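You operate a simulated robot arm through the tools that you are given. There is no shell and no other tool.

Carry out the task below with a simulated robot arm. There is one attempt and no reset: what you move stays moved.

## Task
Brake the press and open the card path for a wash-up.
Fine: brake first; side guide to 52 mm, gate window at 8.0 mm, chute back.

Only the result counts: the job must be done as asked and must still hold three seconds after the hand-in. Knocking over, shifting, dropping, spilling or breaking anything else fails it.

## Robot
A 6-joint arm with a two-finger parallel gripper, fixed in place. Base frame: the origin is at the foot of the arm, x ahead of it, y to its left, z up. Readings come in cm, degrees, newtons and seconds.
With the tool pointing down near the work surface it reaches from about 18 to 74 cm from the base axis. Its first joint turns from -166.0 to 166.0 degrees. Payload 3.91 kg.
Tool frame: the origin (TCP) lies between the finger pads and is the grasp point; the fingertips stand 3 cm ahead of it; z points along the fingers, y is the line along which they close. The gripper opens to 11 cm. The fingers are 2 cm wide and 1 cm thick; the gripper's body (4.8 by 11.2 cm) begins 5.5 cm behind the TCP.
Orientation is that of the tool frame in the base frame, as [roll, pitch, yaw] about the fixed x, y, z axes, in that order (R = Rz(yaw) Ry(pitch) Rx(roll)). With the fingers straight down and closing along the base's y, the tool's x points along the base's -x, its y along +y and its z along -z.

## Interface
- The arm moves only by the tool servo_tool. Its argument "steps" is a list of rows, each a list of 3 entries, a list of its own where there are three numbers: the shift along the base's x, y, z in cm, then the turn, a rotation vector about the base's x, y, z in degrees, then the finger opening in cm, from 0 to 11. In form: [[[tx, ty, tz], [wx, wy, wz], gripper], ...]. A call has 1 to 20 rows; each row shifts and turns the commanded pose from where the row before left it. Each row takes 0.2 s and may step no farther than 5 cm and 8.6 degrees from the row before; otherwise, or with a gripper value out of range, the whole call is refused. A pose out of reach is approached as far as the arm can. The call stops where the force on the tool passes 50 N (or 10 N more than at its start, if that is more) or the arm is blocked; 0.2 s more then pass. Each finger travels about 4.5 cm/s and halts on what it meets, pressing with about 29 N; the grip force reading is that of the motor and also rises with nothing between the fingers. The clock runs only during rows and for 0.2 s after the last one: add rows that do not move to give the fingers time. The reply holds the time, the measured pose of the TCP, the force on the tool along the base axes, the opening and the grip force, in the units named above and with some noise, with the torque about the TCP (base axes, N m) and any sound that the robot's microphone picked up.
- Cameras (640 x 400 px; columns grow to the right, rows downward): "scene" is fixed at [3.94, -48.75, 164.96]; the picture's right is [0.82, -0.57, 0.00], its down [-0.29, -0.43, -0.86] and it looks along [0.49, 0.70, -0.52] (base axes); focal length 310 px, centre (320, 200). "wrist" rides on the gripper at [7.1, 2.2, -10.7] in the tool frame; the picture's right is [-0.29, 0.96, 0.00], its down [-0.76, -0.23, -0.61] and it looks along [-0.58, -0.18, 0.79] (tool axes); focal length 243 px, centre (320, 200). There is no depth. A picture from a camera that has moved, and an enlarged one, comes with that camera's place and axes in the base frame and with its lens. The place of the scene camera against the robot may be out by one fixed shift of up to 1.8 cm in any direction.
- camera(camera): a new picture of that camera. It takes no simulated time.
- raise_lower(by): slides the trunk up (or, below 0, down) by that many cm; the arm rides with it, the base frame stays. It gives what a move gives, with no picture.
- enlarge(camera, box): a new picture of the part [left, top, right, bottom] of that camera's present view, enlarged. It takes no simulated time.
- hand_in(): hands the job in; it is judged then, once.

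Nothing tells you positions but the pictures and the camera data. Unless the task says otherwise, let go and move clear before handing in.

The tools are called after ">>>" as name(argument=value, ...) on one line, values as JSON. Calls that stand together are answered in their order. servo_tool: Moves the arm, as the interface text tells. Its arguments: {"type":"object","properties":{"steps":{"type":"array"}},"required":["steps"]} The other tools are called the same way: raise_lower (by) slides the trunk up or down; camera (camera) takes a picture; enlarge (camera, box) takes an enlarged picture of a part of a camera's view; hand_in () hands the job in.

At the start:

```text
t: 0.0
tool_pos: [31.71, 7.25, 135.92]
ee_rot: [179.9, 0.2, -179.8]
force: [-0.2, -0.7, 0.7]
wrist_torque: [-0.03, 0.02, 0.02]
gripper_width: 11.0
finger_force: 0.1
trunk travel left (down, up): [-52.5, 6.5]
```

scene: 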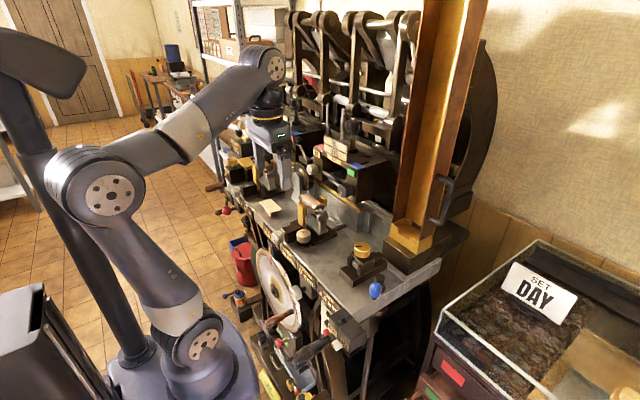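
wrist: 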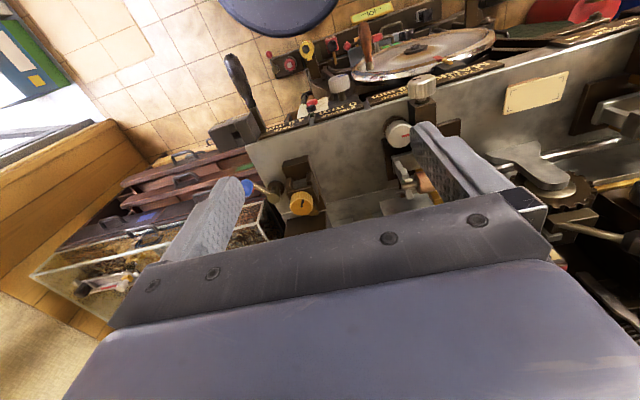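

I see a letterpress-like machine with a bed, knobs, levers and a hopper/chute; the controls aren't identified yet. I'll enlarge the views first to find the brake, side guide, gate and chute.

>>> enlarge(camera="scene", box=[220, 240, 420, 400])

>>> enlarge(camera="scene", box=[240, 150, 400, 260])

>>> enlarge(camera="scene", box=[330, 150, 490, 300])

>>> enlarge(camera="wrist", box=[220, 20, 480, 240])

>>> enlarge(camera="wrist", box=[440, 0, 640, 200])

```text
2.50 times, centred on (320, 320) of scene
camera zoom: at [3.94, -48.75, 164.96], right [0.82, -0.57, 0.0], down [-0.29, -0.43, -0.86], along [0.49, 0.7, -0.52], focal length 776 px, centre (320, -100)
```

zoom: 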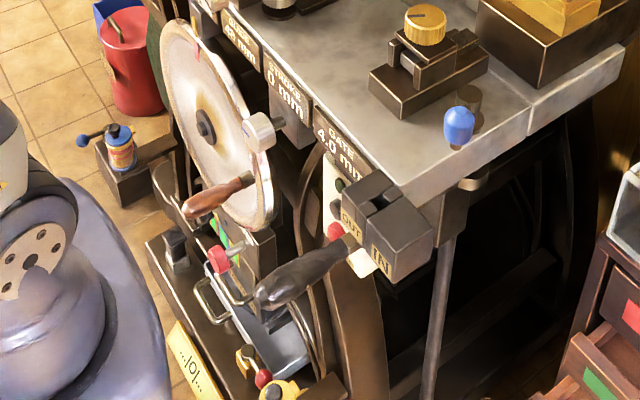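

```text
3.64 times, centred on (320, 205) of scene
camera zoom: at [3.94, -48.75, 164.96], right [0.82, -0.57, 0.0], down [-0.29, -0.43, -0.86], along [0.49, 0.7, -0.52], focal length 1129 px, centre (320, 182)
```

zoom: 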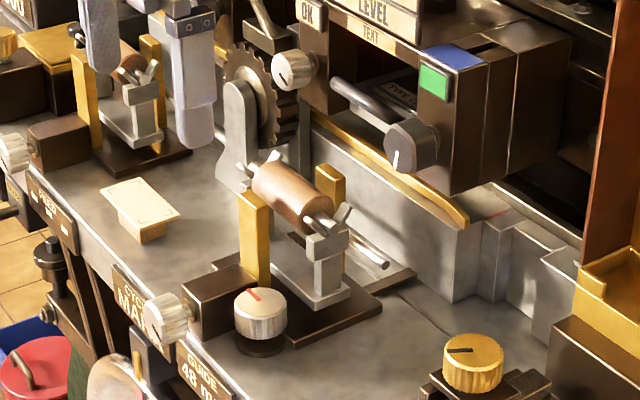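

```text
2.67 times, centred on (410, 225) of scene
camera zoom: at [3.94, -48.75, 164.96], right [0.82, -0.57, 0.0], down [-0.29, -0.43, -0.86], along [0.49, 0.7, -0.52], focal length 828 px, centre (80, 133)
```

zoom: 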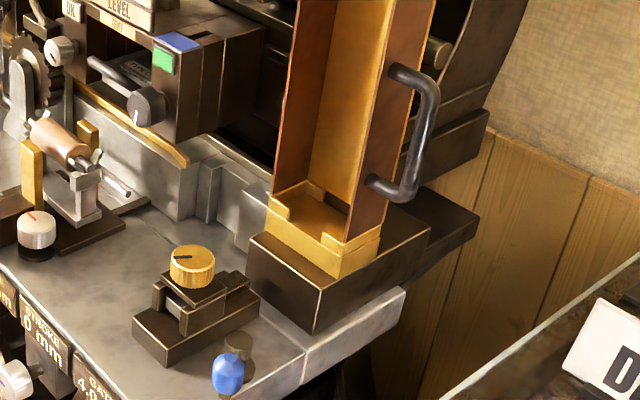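

```text
1.82 times, centred on (350, 130) of wrist
camera zoom: at [24.6, 9.41, 146.61], right [0.29, 0.96, 0.0], down [0.76, -0.23, 0.61], along [0.59, -0.17, -0.79], focal length 441 px, centre (266, 327)
```

zoom: 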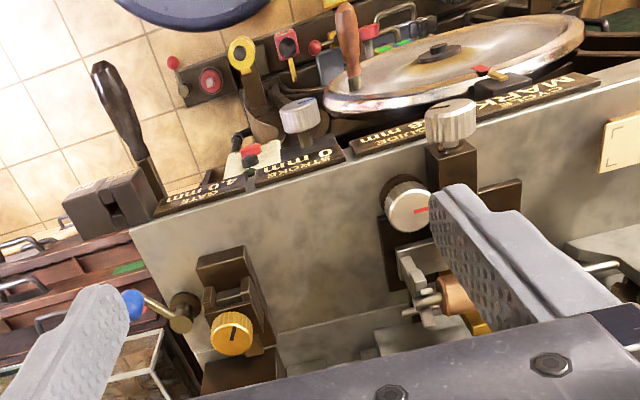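

```text
2.00 times, centred on (540, 100) of wrist
camera zoom: at [24.6, 9.41, 146.61], right [0.29, 0.96, 0.0], down [0.76, -0.23, 0.61], along [0.59, -0.17, -0.79], focal length 485 px, centre (-120, 400)
```

zoom: 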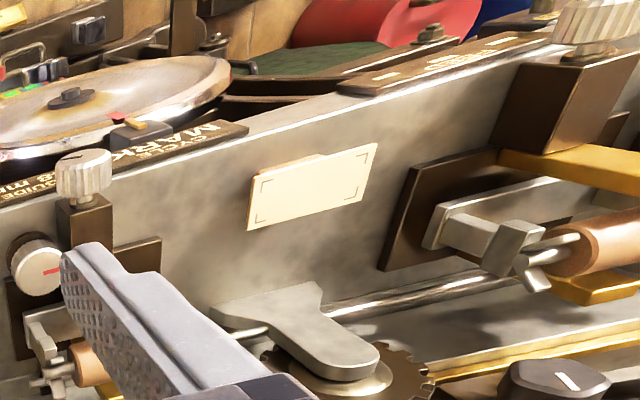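

The front edge has displays (GUIDE 48 mm, STROKE 0 mm, GATE 4.0 mm, CYCLE MARK) plus knobs and an OUT/IN lever. I'll zoom closer to read all labels.

>>> enlarge(camera="scene", box=[300, 285, 380, 345])

>>> enlarge(camera="scene", box=[250, 300, 330, 400])

>>> enlarge(camera="scene", box=[250, 180, 350, 300])

>>> enlarge(camera="scene", box=[290, 100, 410, 200])

>>> enlarge(camera="scene", box=[200, 120, 300, 230])

>>> enlarge(camera="scene", box=[330, 230, 410, 310])

>>> enlarge(camera="wrist", box=[220, 40, 340, 160])

>>> enlarge(camera="wrist", box=[350, 60, 450, 140])

```text
6.67 times, centred on (340, 315) of scene
camera zoom: at [3.94, -48.75, 164.96], right [0.82, -0.57, 0.0], down [-0.29, -0.43, -0.86], along [0.49, 0.7, -0.52], focal length 2069 px, centre (187, -567)
```

zoom: 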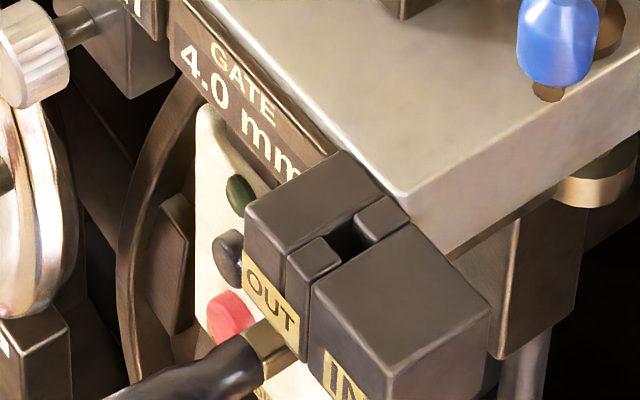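

```text
4.00 times, centred on (290, 350) of scene
camera zoom: at [3.94, -48.75, 164.96], right [0.82, -0.57, 0.0], down [-0.29, -0.43, -0.86], along [0.49, 0.7, -0.52], focal length 1242 px, centre (440, -400)
```

zoom: 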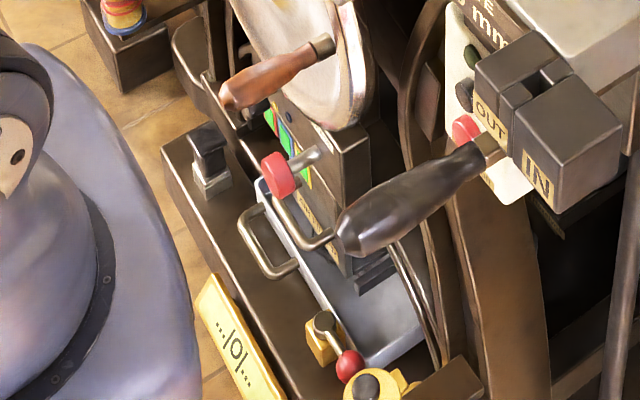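

```text
3.33 times, centred on (300, 240) of scene
camera zoom: at [3.94, -48.75, 164.96], right [0.82, -0.57, 0.0], down [-0.29, -0.43, -0.86], along [0.49, 0.7, -0.52], focal length 1035 px, centre (387, 67)
```

zoom: 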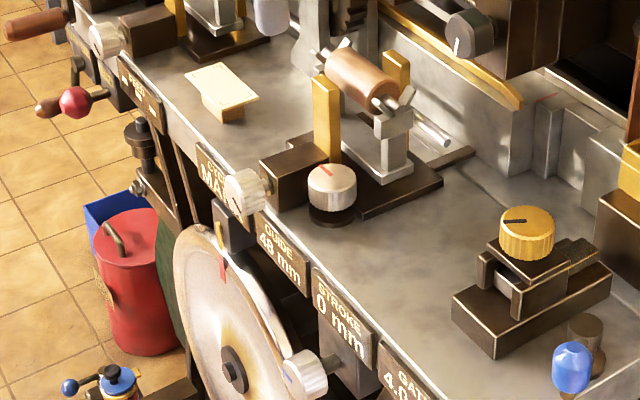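

```text
4.00 times, centred on (350, 150) of scene
camera zoom: at [3.94, -48.75, 164.96], right [0.82, -0.57, 0.0], down [-0.29, -0.43, -0.86], along [0.49, 0.7, -0.52], focal length 1242 px, centre (200, 400)
```

zoom: 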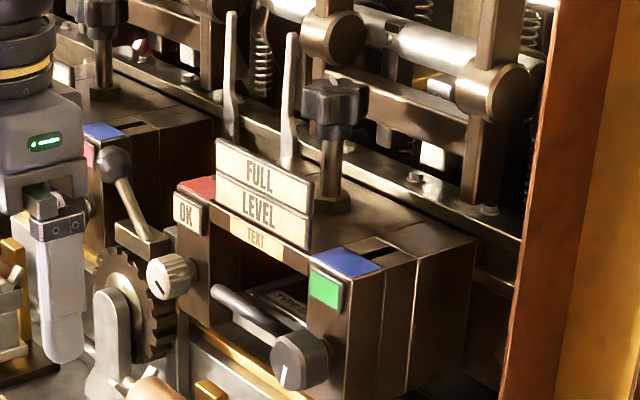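

```text
3.64 times, centred on (250, 175) of scene
camera zoom: at [3.94, -48.75, 164.96], right [0.82, -0.57, 0.0], down [-0.29, -0.43, -0.86], along [0.49, 0.7, -0.52], focal length 1129 px, centre (574, 291)
```

zoom: 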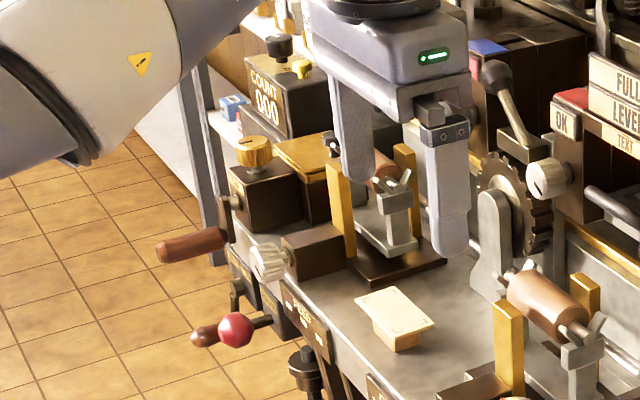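

```text
5.00 times, centred on (370, 270) of scene
camera zoom: at [3.94, -48.75, 164.96], right [0.82, -0.57, 0.0], down [-0.29, -0.43, -0.86], along [0.49, 0.7, -0.52], focal length 1552 px, centre (70, -150)
```

zoom: 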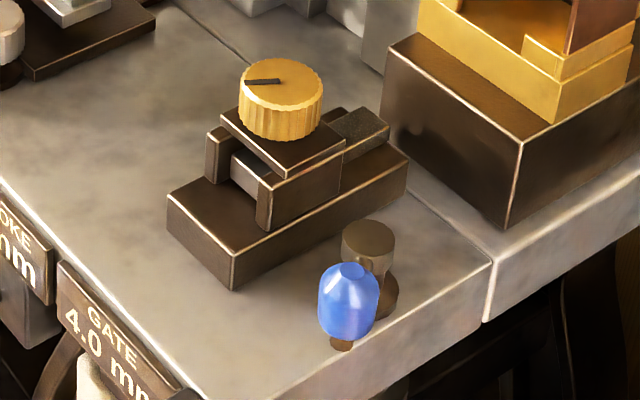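

```text
3.33 times, centred on (280, 100) of wrist
camera zoom: at [24.6, 9.41, 146.61], right [0.29, 0.96, 0.0], down [0.76, -0.23, 0.61], along [0.59, -0.17, -0.79], focal length 809 px, centre (453, 533)
```

zoom: 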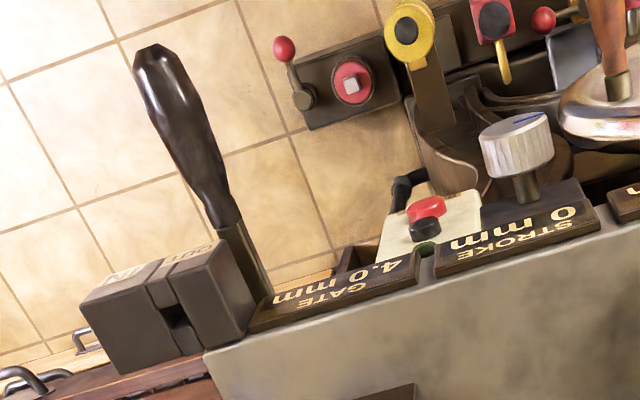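

```text
5.00 times, centred on (400, 100) of wrist
camera zoom: at [24.6, 9.41, 146.61], right [0.29, 0.96, 0.0], down [0.76, -0.23, 0.61], along [0.59, -0.17, -0.79], focal length 1213 px, centre (-80, 700)
```

zoom: 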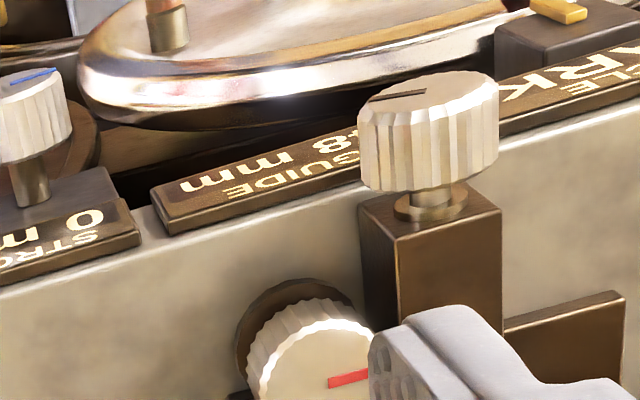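

I place the yellow gate knob near (51, -2, 111) from two views, and the bed front edge near x≈38. I'll move the wrist camera for better views of the bed and then the front panel.

>>> servo_tool(steps=[[[-3, -4, 0], [0, 0, 0], 11], [[-3, -4, 0], [0, 0, 0], 11], [[0, -4, 0], [0, 0, 0], 11]])

>>> camera(camera="wrist")

```text
t: 0.8
tool_pos: [26.08, -4.83, 134.58]
ee_rot: [-180.0, 0.5, -179.9]
force: [0.1, 0.1, 0.6]
wrist_torque: [0.0, -0.01, -0.01]
gripper_width: 11.02
finger_force: 0.0
out of reach, approached as far as the arm can: row 1, 2
trunk travel left (down, up): [-52.5, 6.5]
```

```text
taken
camera wrist: at [18.76, -2.78, 145.25], right [0.29, 0.96, 0.0], down [0.76, -0.23, 0.61], along [0.59, -0.18, -0.79], focal length 243 px, centre (320, 200)
```

wrist: 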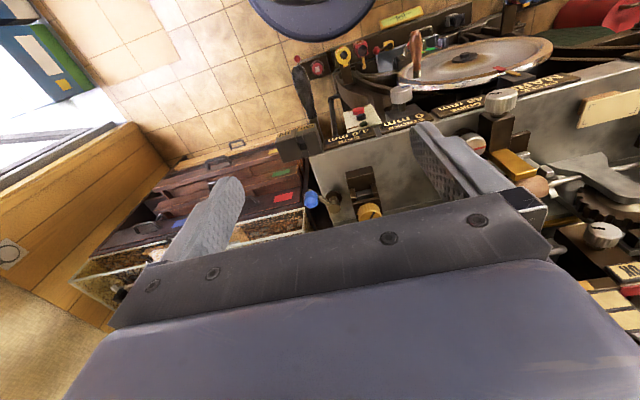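

I've got rough positions, but the handle triangulation is poor. I'll lower the trunk a bit so the arm has room, then tilt the camera to face the front panel.

>>> raise_lower(by=-12)

>>> camera(camera="wrist")

>>> camera(camera="scene")

```text
t: 2.3
tool_pos: [25.9, -4.95, 122.52]
ee_rot: [180.0, 0.5, -179.8]
force: [-0.5, -1.0, 0.9]
wrist_torque: [-0.01, 0.02, -0.02]
gripper_width: 11.01
finger_force: 0.0
trunk travel left (down, up): [-40.5, 18.5]
```

```text
taken
camera wrist: at [18.77, -2.74, 133.26], right [0.29, 0.96, 0.0], down [0.76, -0.23, 0.61], along [0.59, -0.18, -0.79], focal length 243 px, centre (320, 200)
```

wrist: 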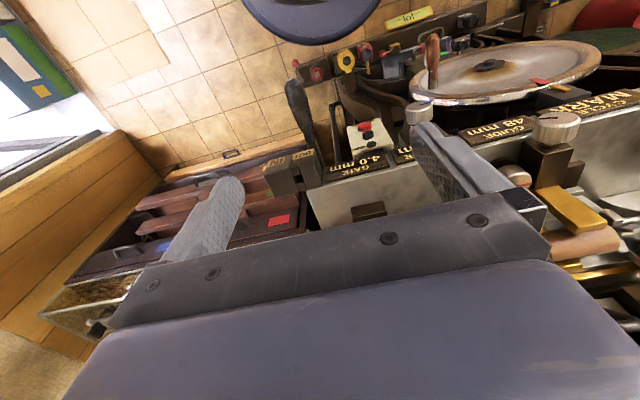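

```text
taken
```

scene: 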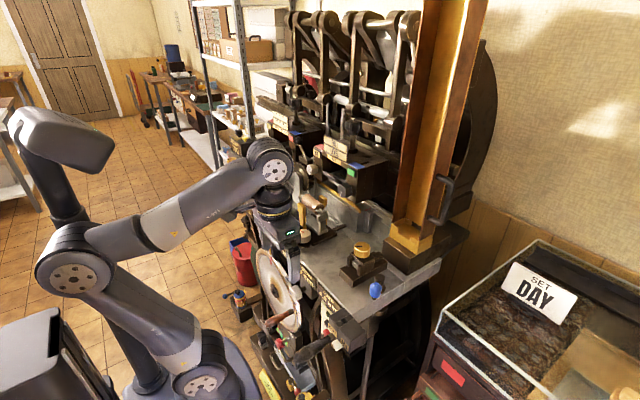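

Next I tilt the tool forward by 30° in place to look at the front panel.

>>> servo_tool(steps=[[[0, 0, 0], [0, -7.5, 0], 11], [[0, 0, 0], [0, -7.5, 0], 11], [[0, 0, 0], [0, -7.5, 0], 11], [[0, 0, 0], [0, -7.5, 0], 11]])

>>> camera(camera="wrist")

```text
t: 3.3
tool_pos: [27.31, -5.55, 121.39]
ee_rot: [178.2, 27.2, 179.3]
force: [-0.1, -0.8, -0.7]
wrist_torque: [0.01, -0.02, -0.02]
gripper_width: 11.04
finger_force: 0.0
trunk travel left (down, up): [-40.5, 18.5]
```

```text
taken
camera wrist: at [16.15, -3.56, 127.78], right [0.26, 0.95, 0.16], down [0.4, -0.25, 0.88], along [0.88, -0.16, -0.44], focal length 243 px, centre (320, 200)
```

wrist: 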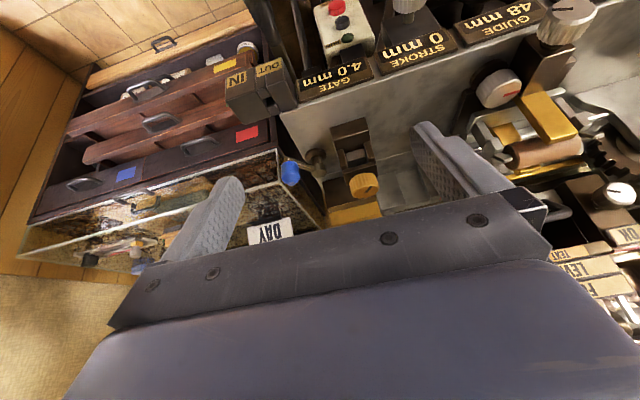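

The displays read clearly: GATE 4.0, STROKE 0, GUIDE 48 mm. I'll lower a bit more to see the front panel with the lever and buttons.

>>> servo_tool(steps=[[[-4, 3, 0], [0, -7, 0], 11], [[-4, 3, -3], [0, -7, 0], 11], [[0, 0, -4], [0, 0, 0], 11], [[0, 0, 0], [0, 0, 0], 11]])

>>> camera(camera="wrist")

```text
refused: row 2 steps farther than a row can; nothing moved
```

```text
taken
camera wrist: at [16.15, -3.56, 127.78], right [0.26, 0.95, 0.16], down [0.4, -0.25, 0.88], along [0.88, -0.16, -0.44], focal length 243 px, centre (320, 200)
```

wrist: 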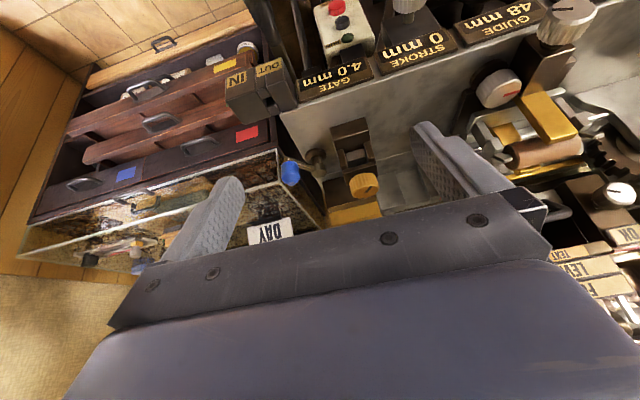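

>>> servo_tool(steps=[[[-3, 3, 0], [0, -7, 0], 11], [[-3, 3, -2], [0, -7, 0], 11], [[0, 0, -4], [0, 0, 0], 11], [[0, 0, -4], [0, 0, 0], 11], [[0, 0, 0], [0, 0, 0], 11]])

>>> camera(camera="wrist")

```text
t: 3.8
tool_pos: [27.86, -5.22, 117.42]
ee_rot: [173.6, 24.9, 174.6]
force: [-0.7, 0.3, -0.7]
wrist_torque: [-0.01, -0.01, -0.02]
gripper_width: 10.99
finger_force: 0.1
out of reach, approached as far as the arm can: row 2
trunk travel left (down, up): [-40.5, 18.5]
stopped in row 2: the arm was blocked; the commanded pose is now the measured one
```

```text
taken
camera wrist: at [16.98, -3.18, 124.28], right [0.31, 0.93, 0.22], down [0.42, -0.34, 0.84], along [0.86, -0.17, -0.49], focal length 243 px, centre (320, 200)
```

wrist: 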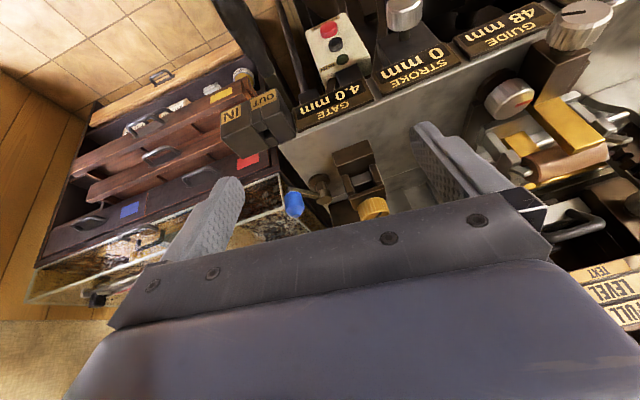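

The arm is cramped close to its base, so I'll swing to the right (y≈-33) and yaw the camera left to look obliquely along the front panel.

>>> servo_tool(steps=[[[0, -4.5, 0], [0, 0, 7.5], 11], [[0, -4.5, 0], [0, 0, 7.5], 11], [[0, -4.5, 0], [0, 0, 7.5], 11], [[0, -4.5, 0], [0, 0, 7.5], 11], [[-2, -4, 0], [0, 0, 7.5], 11], [[-2, -4, 0], [0, 0, 7.5], 11], [[0, -4, 0], [0, 0, 0], 11], [[0, 0, 0], [0, 0, 0], 11]])

>>> camera(camera="wrist")

```text
t: 4.3
tool_pos: [29.11, -3.93, 118.44]
ee_rot: [175.3, 26.6, -159.3]
force: [-0.5, 0.8, 0.6]
wrist_torque: [-0.05, -0.02, -0.05]
gripper_width: 11.02
finger_force: 0.1
trunk travel left (down, up): [-40.5, 18.5]
stopped in row 2: the arm was blocked; the commanded pose is now the measured one
```

```text
taken
camera wrist: at [18.17, -6.7, 124.99], right [-0.13, 0.97, 0.2], down [0.49, -0.11, 0.86], along [0.86, 0.21, -0.46], focal length 243 px, centre (320, 200)
```

wrist: 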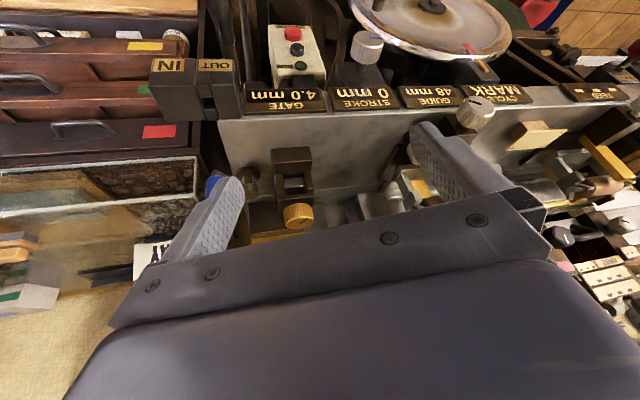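

It's still blocked (near the inner reach limit), though I did get a nice view. I'll move outward and untilt a little before swinging to the side.

>>> servo_tool(steps=[[[4, 0, 2], [0, 0, 0], 11], [[4, 0, 2], [0, 7.5, 0], 11], [[0, -4, 0], [0, 7.5, 0], 11], [[0, -4, 0], [0, 0, 0], 11], [[0, -4, 0], [0, 0, 0], 11], [[0, -4, 0], [0, 0, 0], 11], [[0, -4, 0], [0, 0, 0], 11], [[0, -4, 0], [0, 0, 0], 11], [[0, 0, 0], [0, 0, 0], 11]])

>>> camera(camera="wrist")

>>> camera(camera="scene")

```text
t: 6.3
tool_pos: [37.13, -27.5, 121.44]
ee_rot: [170.4, 12.6, -161.3]
force: [0.2, -0.2, -0.4]
wrist_torque: [0.04, 0.0, 0.01]
gripper_width: 11.01
finger_force: 0.0
out of reach, approached as far as the arm can: row 8
trunk travel left (down, up): [-40.5, 18.5]
```

```text
taken
camera wrist: at [28.28, -30.19, 130.67], right [-0.07, 0.97, 0.22], down [0.69, -0.11, 0.71], along [0.72, 0.2, -0.67], focal length 243 px, centre (320, 200)
```

wrist: 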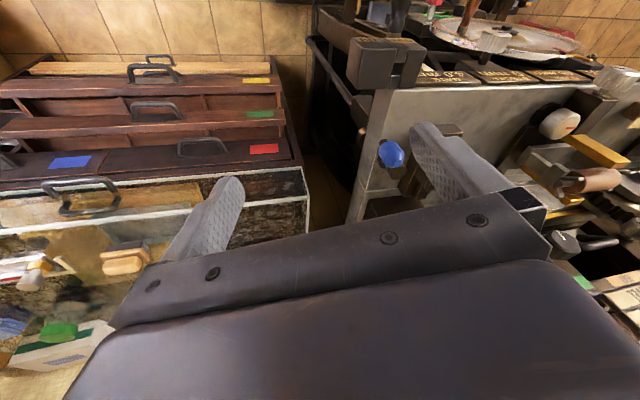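

```text
taken
```

scene: 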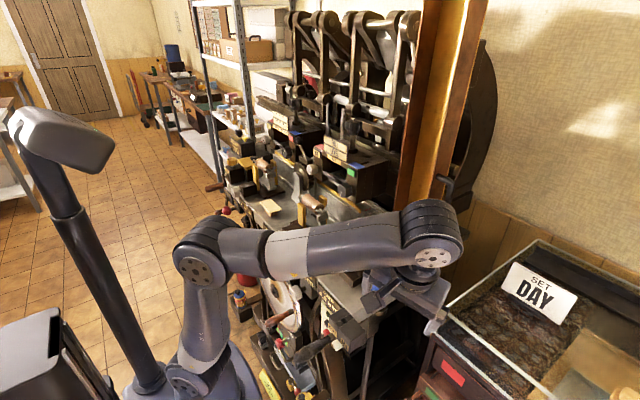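

Good view of the right end with blue lever and lever gate. I'll zoom and then turn further to look at the front.

>>> enlarge(camera="wrist", box=[300, 0, 640, 212])

>>> servo_tool(steps=[[[-4, 0, 0], [0, 0, 8], 11], [[-4, 0, 0], [0, 0, 8], 11], [[-3, 0, 0], [0, 0, 8], 11], [[0, 0, 0], [0, 0, 8], 11], [[0, 0, 0], [0, 0, 0], 11]])

>>> camera(camera="wrist")

```text
1.88 times, centred on (470, 106) of wrist
camera zoom: at [28.28, -30.19, 130.67], right [-0.07, 0.97, 0.22], down [0.69, -0.11, 0.71], along [0.72, 0.2, -0.67], focal length 457 px, centre (38, 377)
```

zoom: 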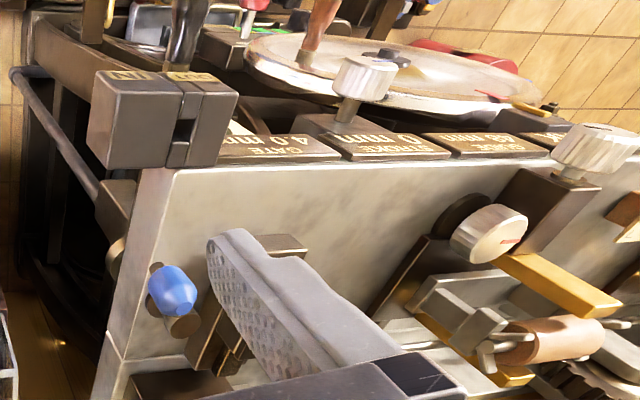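

```text
t: 7.5
tool_pos: [26.31, -26.54, 117.23]
ee_rot: [170.4, 12.3, -129.1]
force: [-0.5, 0.3, -0.6]
wrist_torque: [0.0, -0.02, -0.01]
gripper_width: 11.02
finger_force: 0.0
out of reach, approached as far as the arm can: row 1, 2, 3, 4
trunk travel left (down, up): [-40.5, 18.5]
```

```text
taken
camera wrist: at [20.23, -33.59, 126.4], right [-0.57, 0.79, 0.22], down [0.65, 0.27, 0.71], along [0.5, 0.55, -0.67], focal length 243 px, centre (320, 200)
```

wrist: 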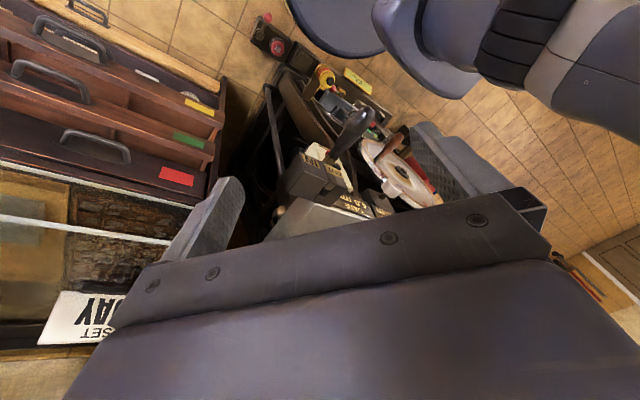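

The area around the tool here is clear (the cabinet is at x>50). I'll lower the trunk 14 cm for a lower look at the front.

>>> raise_lower(by=-14)

>>> servo_tool(steps=[[[0, 0, 0], [0, 0, 8], 11], [[0, 0, 0], [8, 0, 0], 11], [[0, 0, 0], [8, 0, 0], 11], [[0, 0, 0], [0, 0, 0], 11]])

>>> camera(camera="wrist")

```text
t: 9.1
tool_pos: [26.35, -26.55, 103.23]
ee_rot: [170.4, 12.4, -129.4]
force: [-0.3, 0.3, -0.2]
wrist_torque: [-0.02, 0.0, -0.01]
gripper_width: 11.02
finger_force: 0.1
trunk travel left (down, up): [-26.5, 32.5]
```

```text
t: 10.1
tool_pos: [26.9, -24.81, 96.1]
ee_rot: [161.5, 25.9, -124.4]
force: [-0.8, 0.1, -0.9]
wrist_torque: [-0.03, -0.02, -0.05]
gripper_width: 10.98
finger_force: 0.1
out of reach, approached as far as the arm can: row 1, 2, 3
trunk travel left (down, up): [-26.5, 32.5]
```

```text
taken
camera wrist: at [21.76, -34.77, 102.9], right [-0.68, 0.62, 0.4], down [0.6, 0.15, 0.78], along [0.42, 0.77, -0.47], focal length 243 px, centre (320, 200)
```

wrist: 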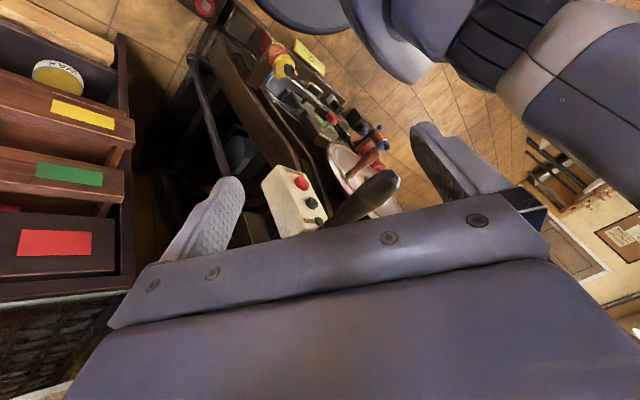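

>>> enlarge(camera="wrist", box=[180, 20, 420, 240])

>>> enlarge(camera="wrist", box=[240, 30, 340, 130])

>>> enlarge(camera="wrist", box=[180, 0, 300, 80])

>>> enlarge(camera="scene", box=[250, 290, 370, 400])

```text
1.82 times, centred on (300, 130) of wrist
camera zoom: at [21.76, -34.77, 102.9], right [-0.68, 0.62, 0.4], down [0.6, 0.15, 0.78], along [0.42, 0.77, -0.47], focal length 441 px, centre (356, 327)
```

zoom: 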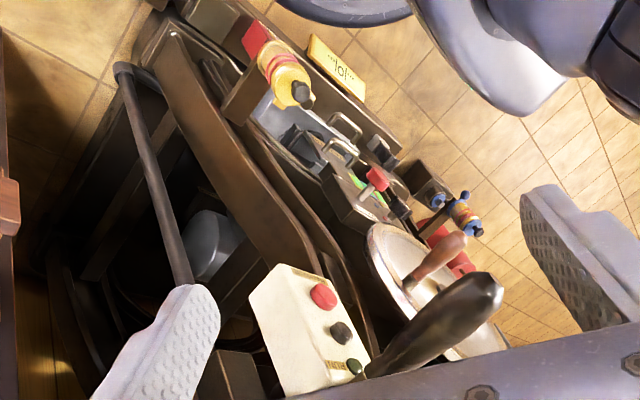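

```text
4.00 times, centred on (290, 80) of wrist
camera zoom: at [21.76, -34.77, 102.9], right [-0.68, 0.62, 0.4], down [0.6, 0.15, 0.78], along [0.42, 0.77, -0.47], focal length 970 px, centre (440, 680)
```

zoom: 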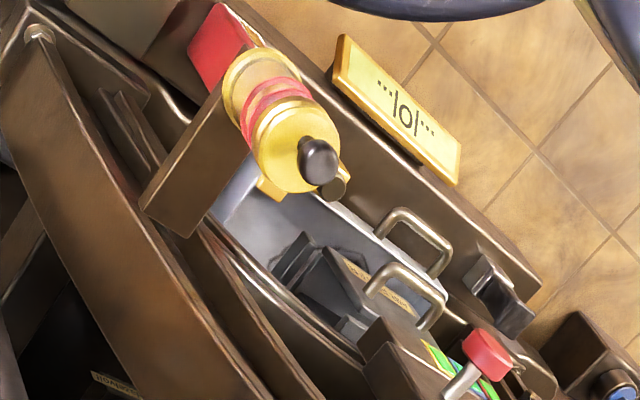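

```text
5.00 times, centred on (240, 40) of wrist
camera zoom: at [21.76, -34.77, 102.9], right [-0.68, 0.62, 0.4], down [0.6, 0.15, 0.78], along [0.42, 0.77, -0.47], focal length 1213 px, centre (720, 1000)
```

zoom: 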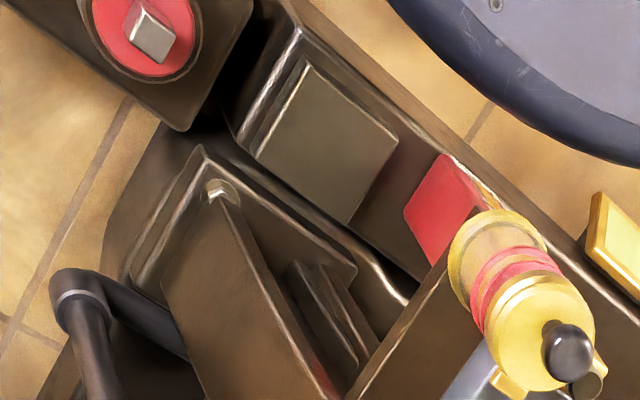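

```text
3.64 times, centred on (310, 345) of scene
camera zoom: at [3.94, -48.75, 164.96], right [0.82, -0.57, 0.0], down [-0.29, -0.43, -0.86], along [0.49, 0.7, -0.52], focal length 1129 px, centre (356, -327)
```

zoom: 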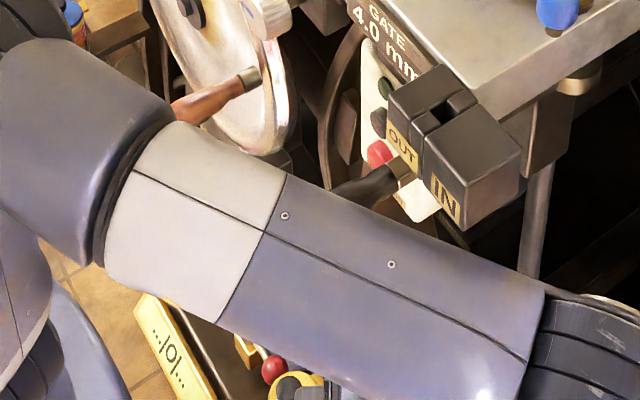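

The lever tip sits near (26,-9,92) and the pushbutton panel is lower near (44,2,73). I'll move out to the right with more distance, turned toward the press front, to see the lower front.

>>> servo_tool(steps=[[[-2, -4, 0], [0, 0, 0], 11], [[-2, -4, 0], [0, 0, 0], 11], [[-2, -4, 0], [0, 0, 0], 11], [[-2, -4, 0], [0, 0, 0], 11], [[0, 0, -3], [0, 0, 0], 11], [[0, 0, -3], [0, 0, 0], 11], [[0, 0, 0], [0, 0, 0], 11]])

>>> camera(camera="wrist")

>>> camera(camera="scene")

```text
t: 11.7
tool_pos: [18.74, -38.52, 84.72]
ee_rot: [161.3, 25.9, -124.4]
force: [-0.3, -0.3, 0.7]
wrist_torque: [0.01, 0.0, 0.0]
gripper_width: 11.03
finger_force: 0.0
out of reach, approached as far as the arm can: row 1, 2, 3, 4
trunk travel left (down, up): [-26.5, 32.5]
```

```text
taken
camera wrist: at [13.58, -48.6, 91.43], right [-0.68, 0.62, 0.4], down [0.6, 0.15, 0.78], along [0.42, 0.77, -0.47], focal length 243 px, centre (320, 200)
```

wrist: 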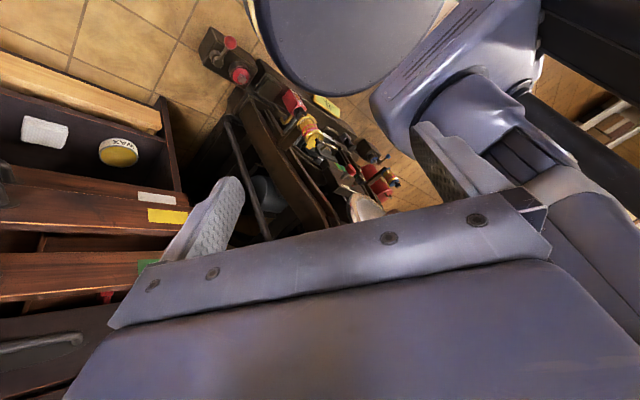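

```text
taken
```

scene: 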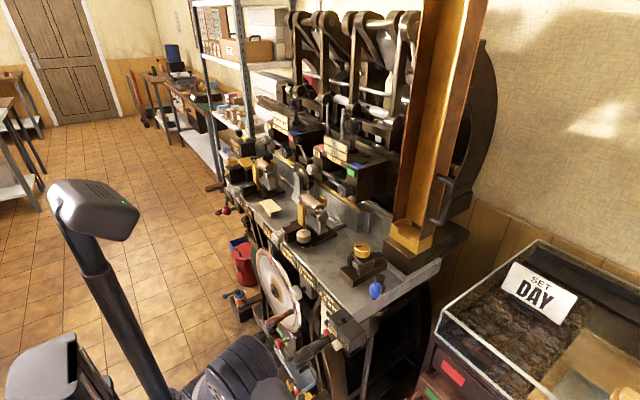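

The target is hidden behind the gripper from this low; I'll go up and move a bit closer so the panel appears in the clear upper half.

>>> servo_tool(steps=[[[0, 2, 4.5], [0, 0, 0], 11], [[0, 2, 4.5], [0, 0, 0], 11], [[0, 2, 4.5], [0, 0, 0], 11], [[0, 0, 0], [0, 0, 0], 11]])

>>> enlarge(camera="wrist", box=[180, 0, 440, 230])

>>> enlarge(camera="scene", box=[300, 300, 380, 400])

>>> enlarge(camera="scene", box=[250, 330, 310, 400])

```text
t: 12.7
tool_pos: [18.86, -30.81, 93.97]
ee_rot: [161.5, 25.8, -124.2]
force: [0.1, 0.5, 0.6]
wrist_torque: [-0.03, -0.04, 0.02]
gripper_width: 10.99
finger_force: 0.0
out of reach, approached as far as the arm can: row 2, 3
trunk travel left (down, up): [-26.5, 32.5]
```

```text
1.74 times, centred on (310, 115) of wrist
camera zoom: at [13.77, -40.93, 100.66], right [-0.68, 0.62, 0.4], down [0.6, 0.15, 0.78], along [0.42, 0.77, -0.47], focal length 422 px, centre (337, 348)
```

zoom: 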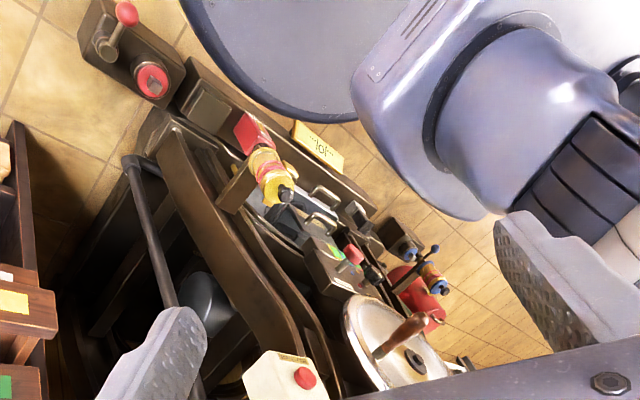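

```text
4.00 times, centred on (340, 350) of scene
camera zoom: at [3.94, -48.75, 164.96], right [0.82, -0.57, 0.0], down [-0.29, -0.43, -0.86], along [0.49, 0.7, -0.52], focal length 1242 px, centre (240, -400)
```

zoom: 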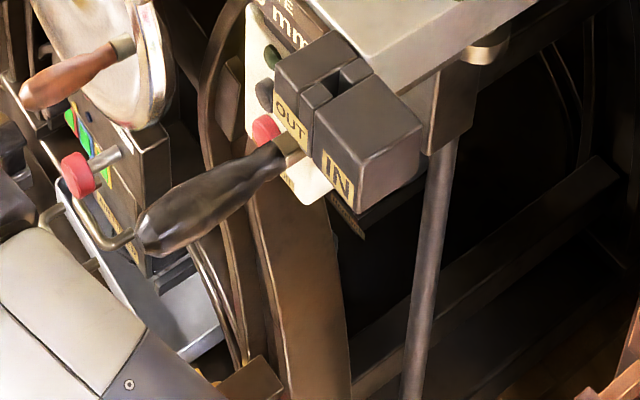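

```text
5.71 times, centred on (280, 365) of scene
camera zoom: at [3.94, -48.75, 164.96], right [0.82, -0.57, 0.0], down [-0.29, -0.43, -0.86], along [0.49, 0.7, -0.52], focal length 1774 px, centre (549, -743)
```

zoom: 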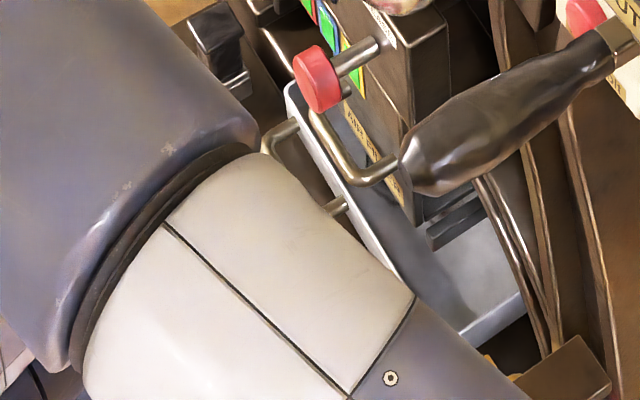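

The red knob box carries a yellow label I can partly read ("CARD CH…"?). I'll zoom on that and the plate beneath the lever gate.

>>> enlarge(camera="scene", box=[272, 330, 302, 370])

>>> enlarge(camera="scene", box=[335, 335, 365, 365])

>>> enlarge(camera="scene", box=[315, 300, 355, 355])

>>> enlarge(camera="wrist", box=[290, 110, 370, 170])

>>> enlarge(camera="wrist", box=[255, 190, 335, 250])

>>> enlarge(camera="wrist", box=[170, 0, 270, 80])

```text
10.00 times, centred on (287, 350) of scene
camera zoom: at [3.94, -48.75, 164.96], right [0.82, -0.57, 0.0], down [-0.29, -0.43, -0.86], along [0.49, 0.7, -0.52], focal length 3104 px, centre (650, -1300)
```

zoom: 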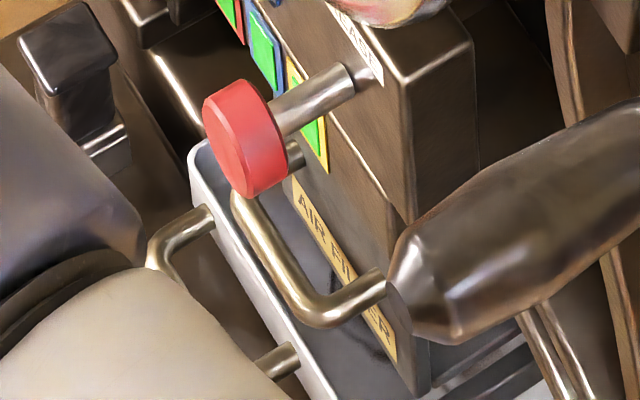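

```text
13.33 times, centred on (350, 350) of scene
camera zoom: at [3.94, -48.75, 164.96], right [0.82, -0.57, 0.0], down [-0.29, -0.43, -0.86], along [0.49, 0.7, -0.52], focal length 4139 px, centre (-80, -1800)
```

zoom: 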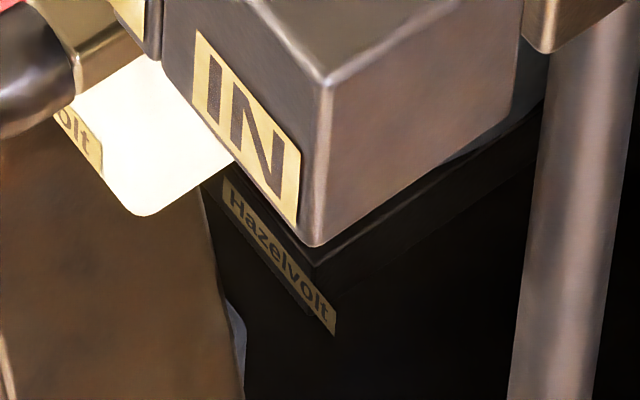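

```text
7.27 times, centred on (335, 328) of scene
camera zoom: at [3.94, -48.75, 164.96], right [0.82, -0.57, 0.0], down [-0.29, -0.43, -0.86], along [0.49, 0.7, -0.52], focal length 2258 px, centre (211, -727)
```

zoom: 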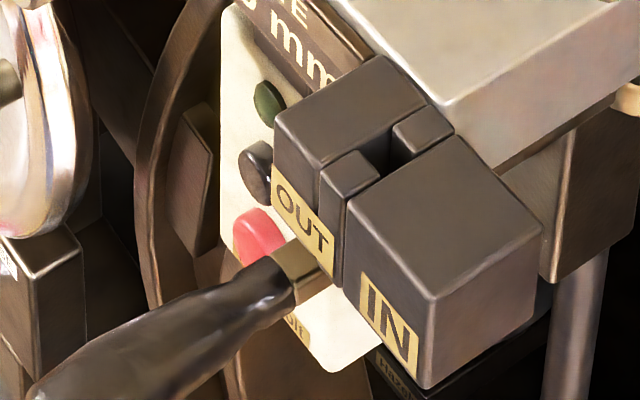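

```text
6.67 times, centred on (330, 140) of wrist
camera zoom: at [13.77, -40.93, 100.66], right [-0.68, 0.62, 0.4], down [0.6, 0.15, 0.78], along [0.42, 0.77, -0.47], focal length 1618 px, centre (253, 600)
```

zoom: 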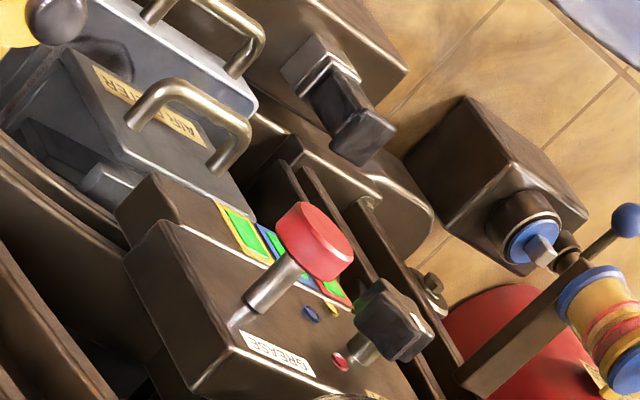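

```text
6.67 times, centred on (295, 220) of wrist
camera zoom: at [13.77, -40.93, 100.66], right [-0.68, 0.62, 0.4], down [0.6, 0.15, 0.78], along [0.42, 0.77, -0.47], focal length 1618 px, centre (487, 67)
```

zoom: 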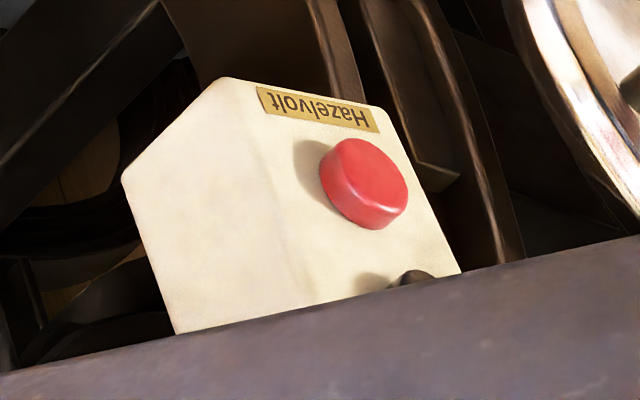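

```text
5.00 times, centred on (220, 40) of wrist
camera zoom: at [13.77, -40.93, 100.66], right [-0.68, 0.62, 0.4], down [0.6, 0.15, 0.78], along [0.42, 0.77, -0.47], focal length 1213 px, centre (820, 1000)
```

zoom: 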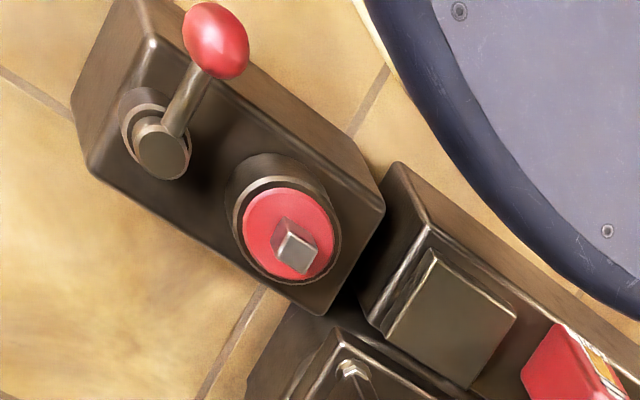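

The lower items are lubrication and motor parts ("GREASE", "AIR FILTER", "Hazelvolt" starter). I'll survey the bed and the left side at high zoom now that the arm is out of the way.

>>> enlarge(camera="scene", box=[205, 165, 265, 225])

>>> enlarge(camera="scene", box=[220, 130, 290, 190])

>>> enlarge(camera="scene", box=[280, 150, 350, 210])

>>> enlarge(camera="scene", box=[270, 195, 350, 265])

>>> enlarge(camera="scene", box=[255, 230, 345, 310])

>>> enlarge(camera="scene", box=[335, 225, 405, 305])

>>> enlarge(camera="scene", box=[370, 160, 480, 290])

>>> enlarge(camera="scene", box=[220, 200, 300, 300])

```text
6.67 times, centred on (235, 195) of scene
camera zoom: at [3.94, -48.75, 164.96], right [0.82, -0.57, 0.0], down [-0.29, -0.43, -0.86], along [0.49, 0.7, -0.52], focal length 2069 px, centre (887, 233)
```

zoom: 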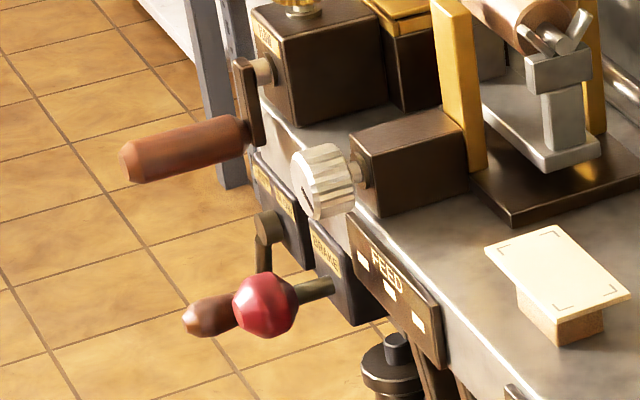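

```text
6.67 times, centred on (255, 160) of scene
camera zoom: at [3.94, -48.75, 164.96], right [0.82, -0.57, 0.0], down [-0.29, -0.43, -0.86], along [0.49, 0.7, -0.52], focal length 2069 px, centre (753, 467)
```

zoom: 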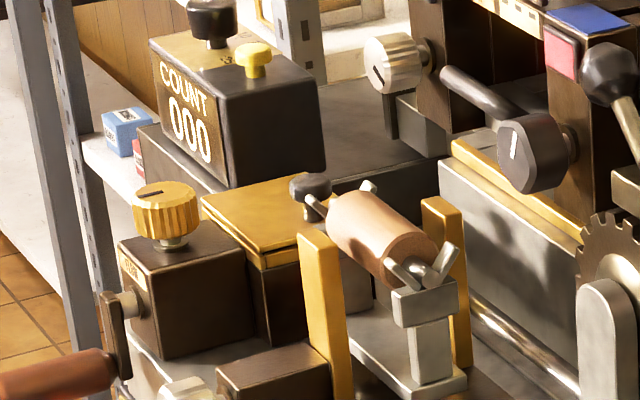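

```text
6.67 times, centred on (315, 180) of scene
camera zoom: at [3.94, -48.75, 164.96], right [0.82, -0.57, 0.0], down [-0.29, -0.43, -0.86], along [0.49, 0.7, -0.52], focal length 2069 px, centre (353, 333)
```

zoom: 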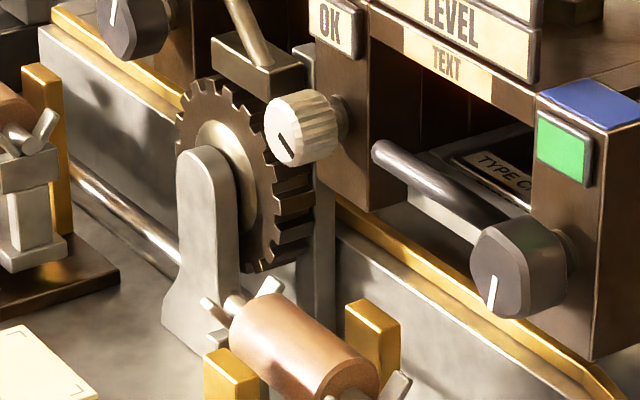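

```text
5.71 times, centred on (310, 230) of scene
camera zoom: at [3.94, -48.75, 164.96], right [0.82, -0.57, 0.0], down [-0.29, -0.43, -0.86], along [0.49, 0.7, -0.52], focal length 1774 px, centre (377, 29)
```

zoom: 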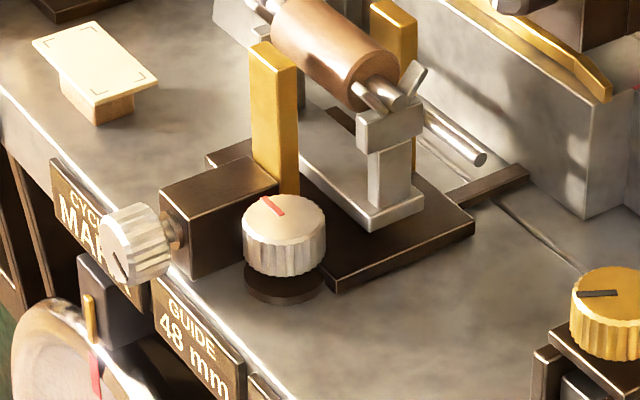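

```text
5.00 times, centred on (300, 270) of scene
camera zoom: at [3.94, -48.75, 164.96], right [0.82, -0.57, 0.0], down [-0.29, -0.43, -0.86], along [0.49, 0.7, -0.52], focal length 1552 px, centre (420, -150)
```

zoom: 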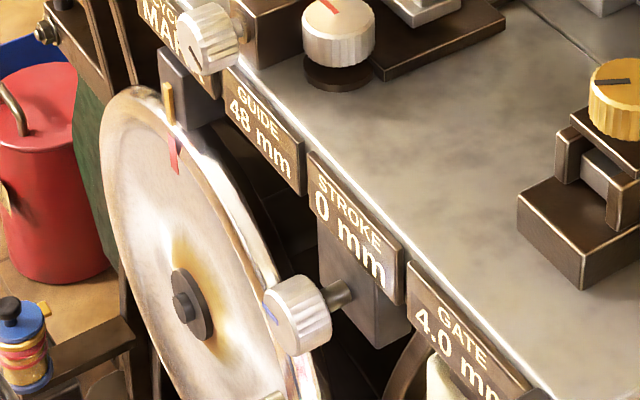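

```text
5.00 times, centred on (370, 265) of scene
camera zoom: at [3.94, -48.75, 164.96], right [0.82, -0.57, 0.0], down [-0.29, -0.43, -0.86], along [0.49, 0.7, -0.52], focal length 1552 px, centre (70, -125)
```

zoom: 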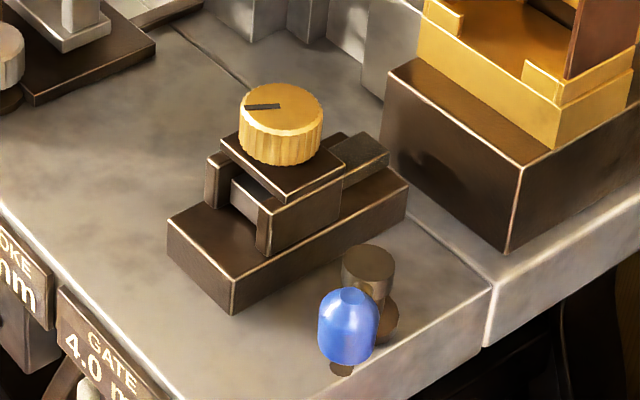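

```text
3.08 times, centred on (425, 225) of scene
camera zoom: at [3.94, -48.75, 164.96], right [0.82, -0.57, 0.0], down [-0.29, -0.43, -0.86], along [0.49, 0.7, -0.52], focal length 955 px, centre (-3, 123)
```

zoom: 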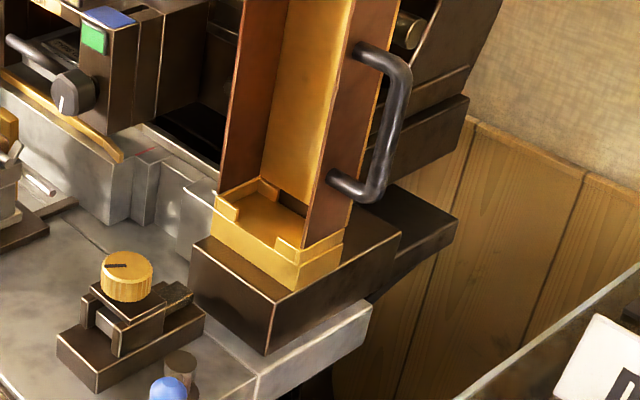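

```text
4.00 times, centred on (260, 250) of scene
camera zoom: at [3.94, -48.75, 164.96], right [0.82, -0.57, 0.0], down [-0.29, -0.43, -0.86], along [0.49, 0.7, -0.52], focal length 1242 px, centre (560, 0)
```

zoom: 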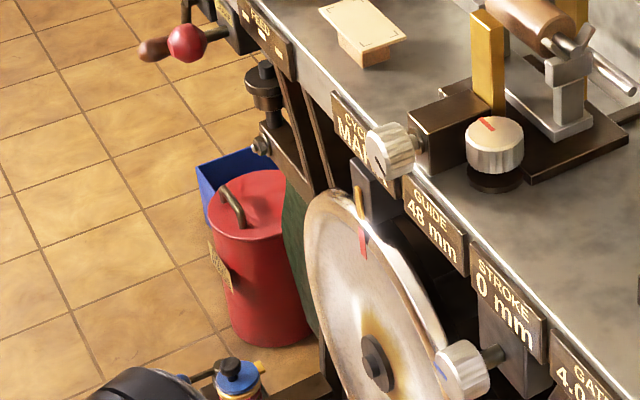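

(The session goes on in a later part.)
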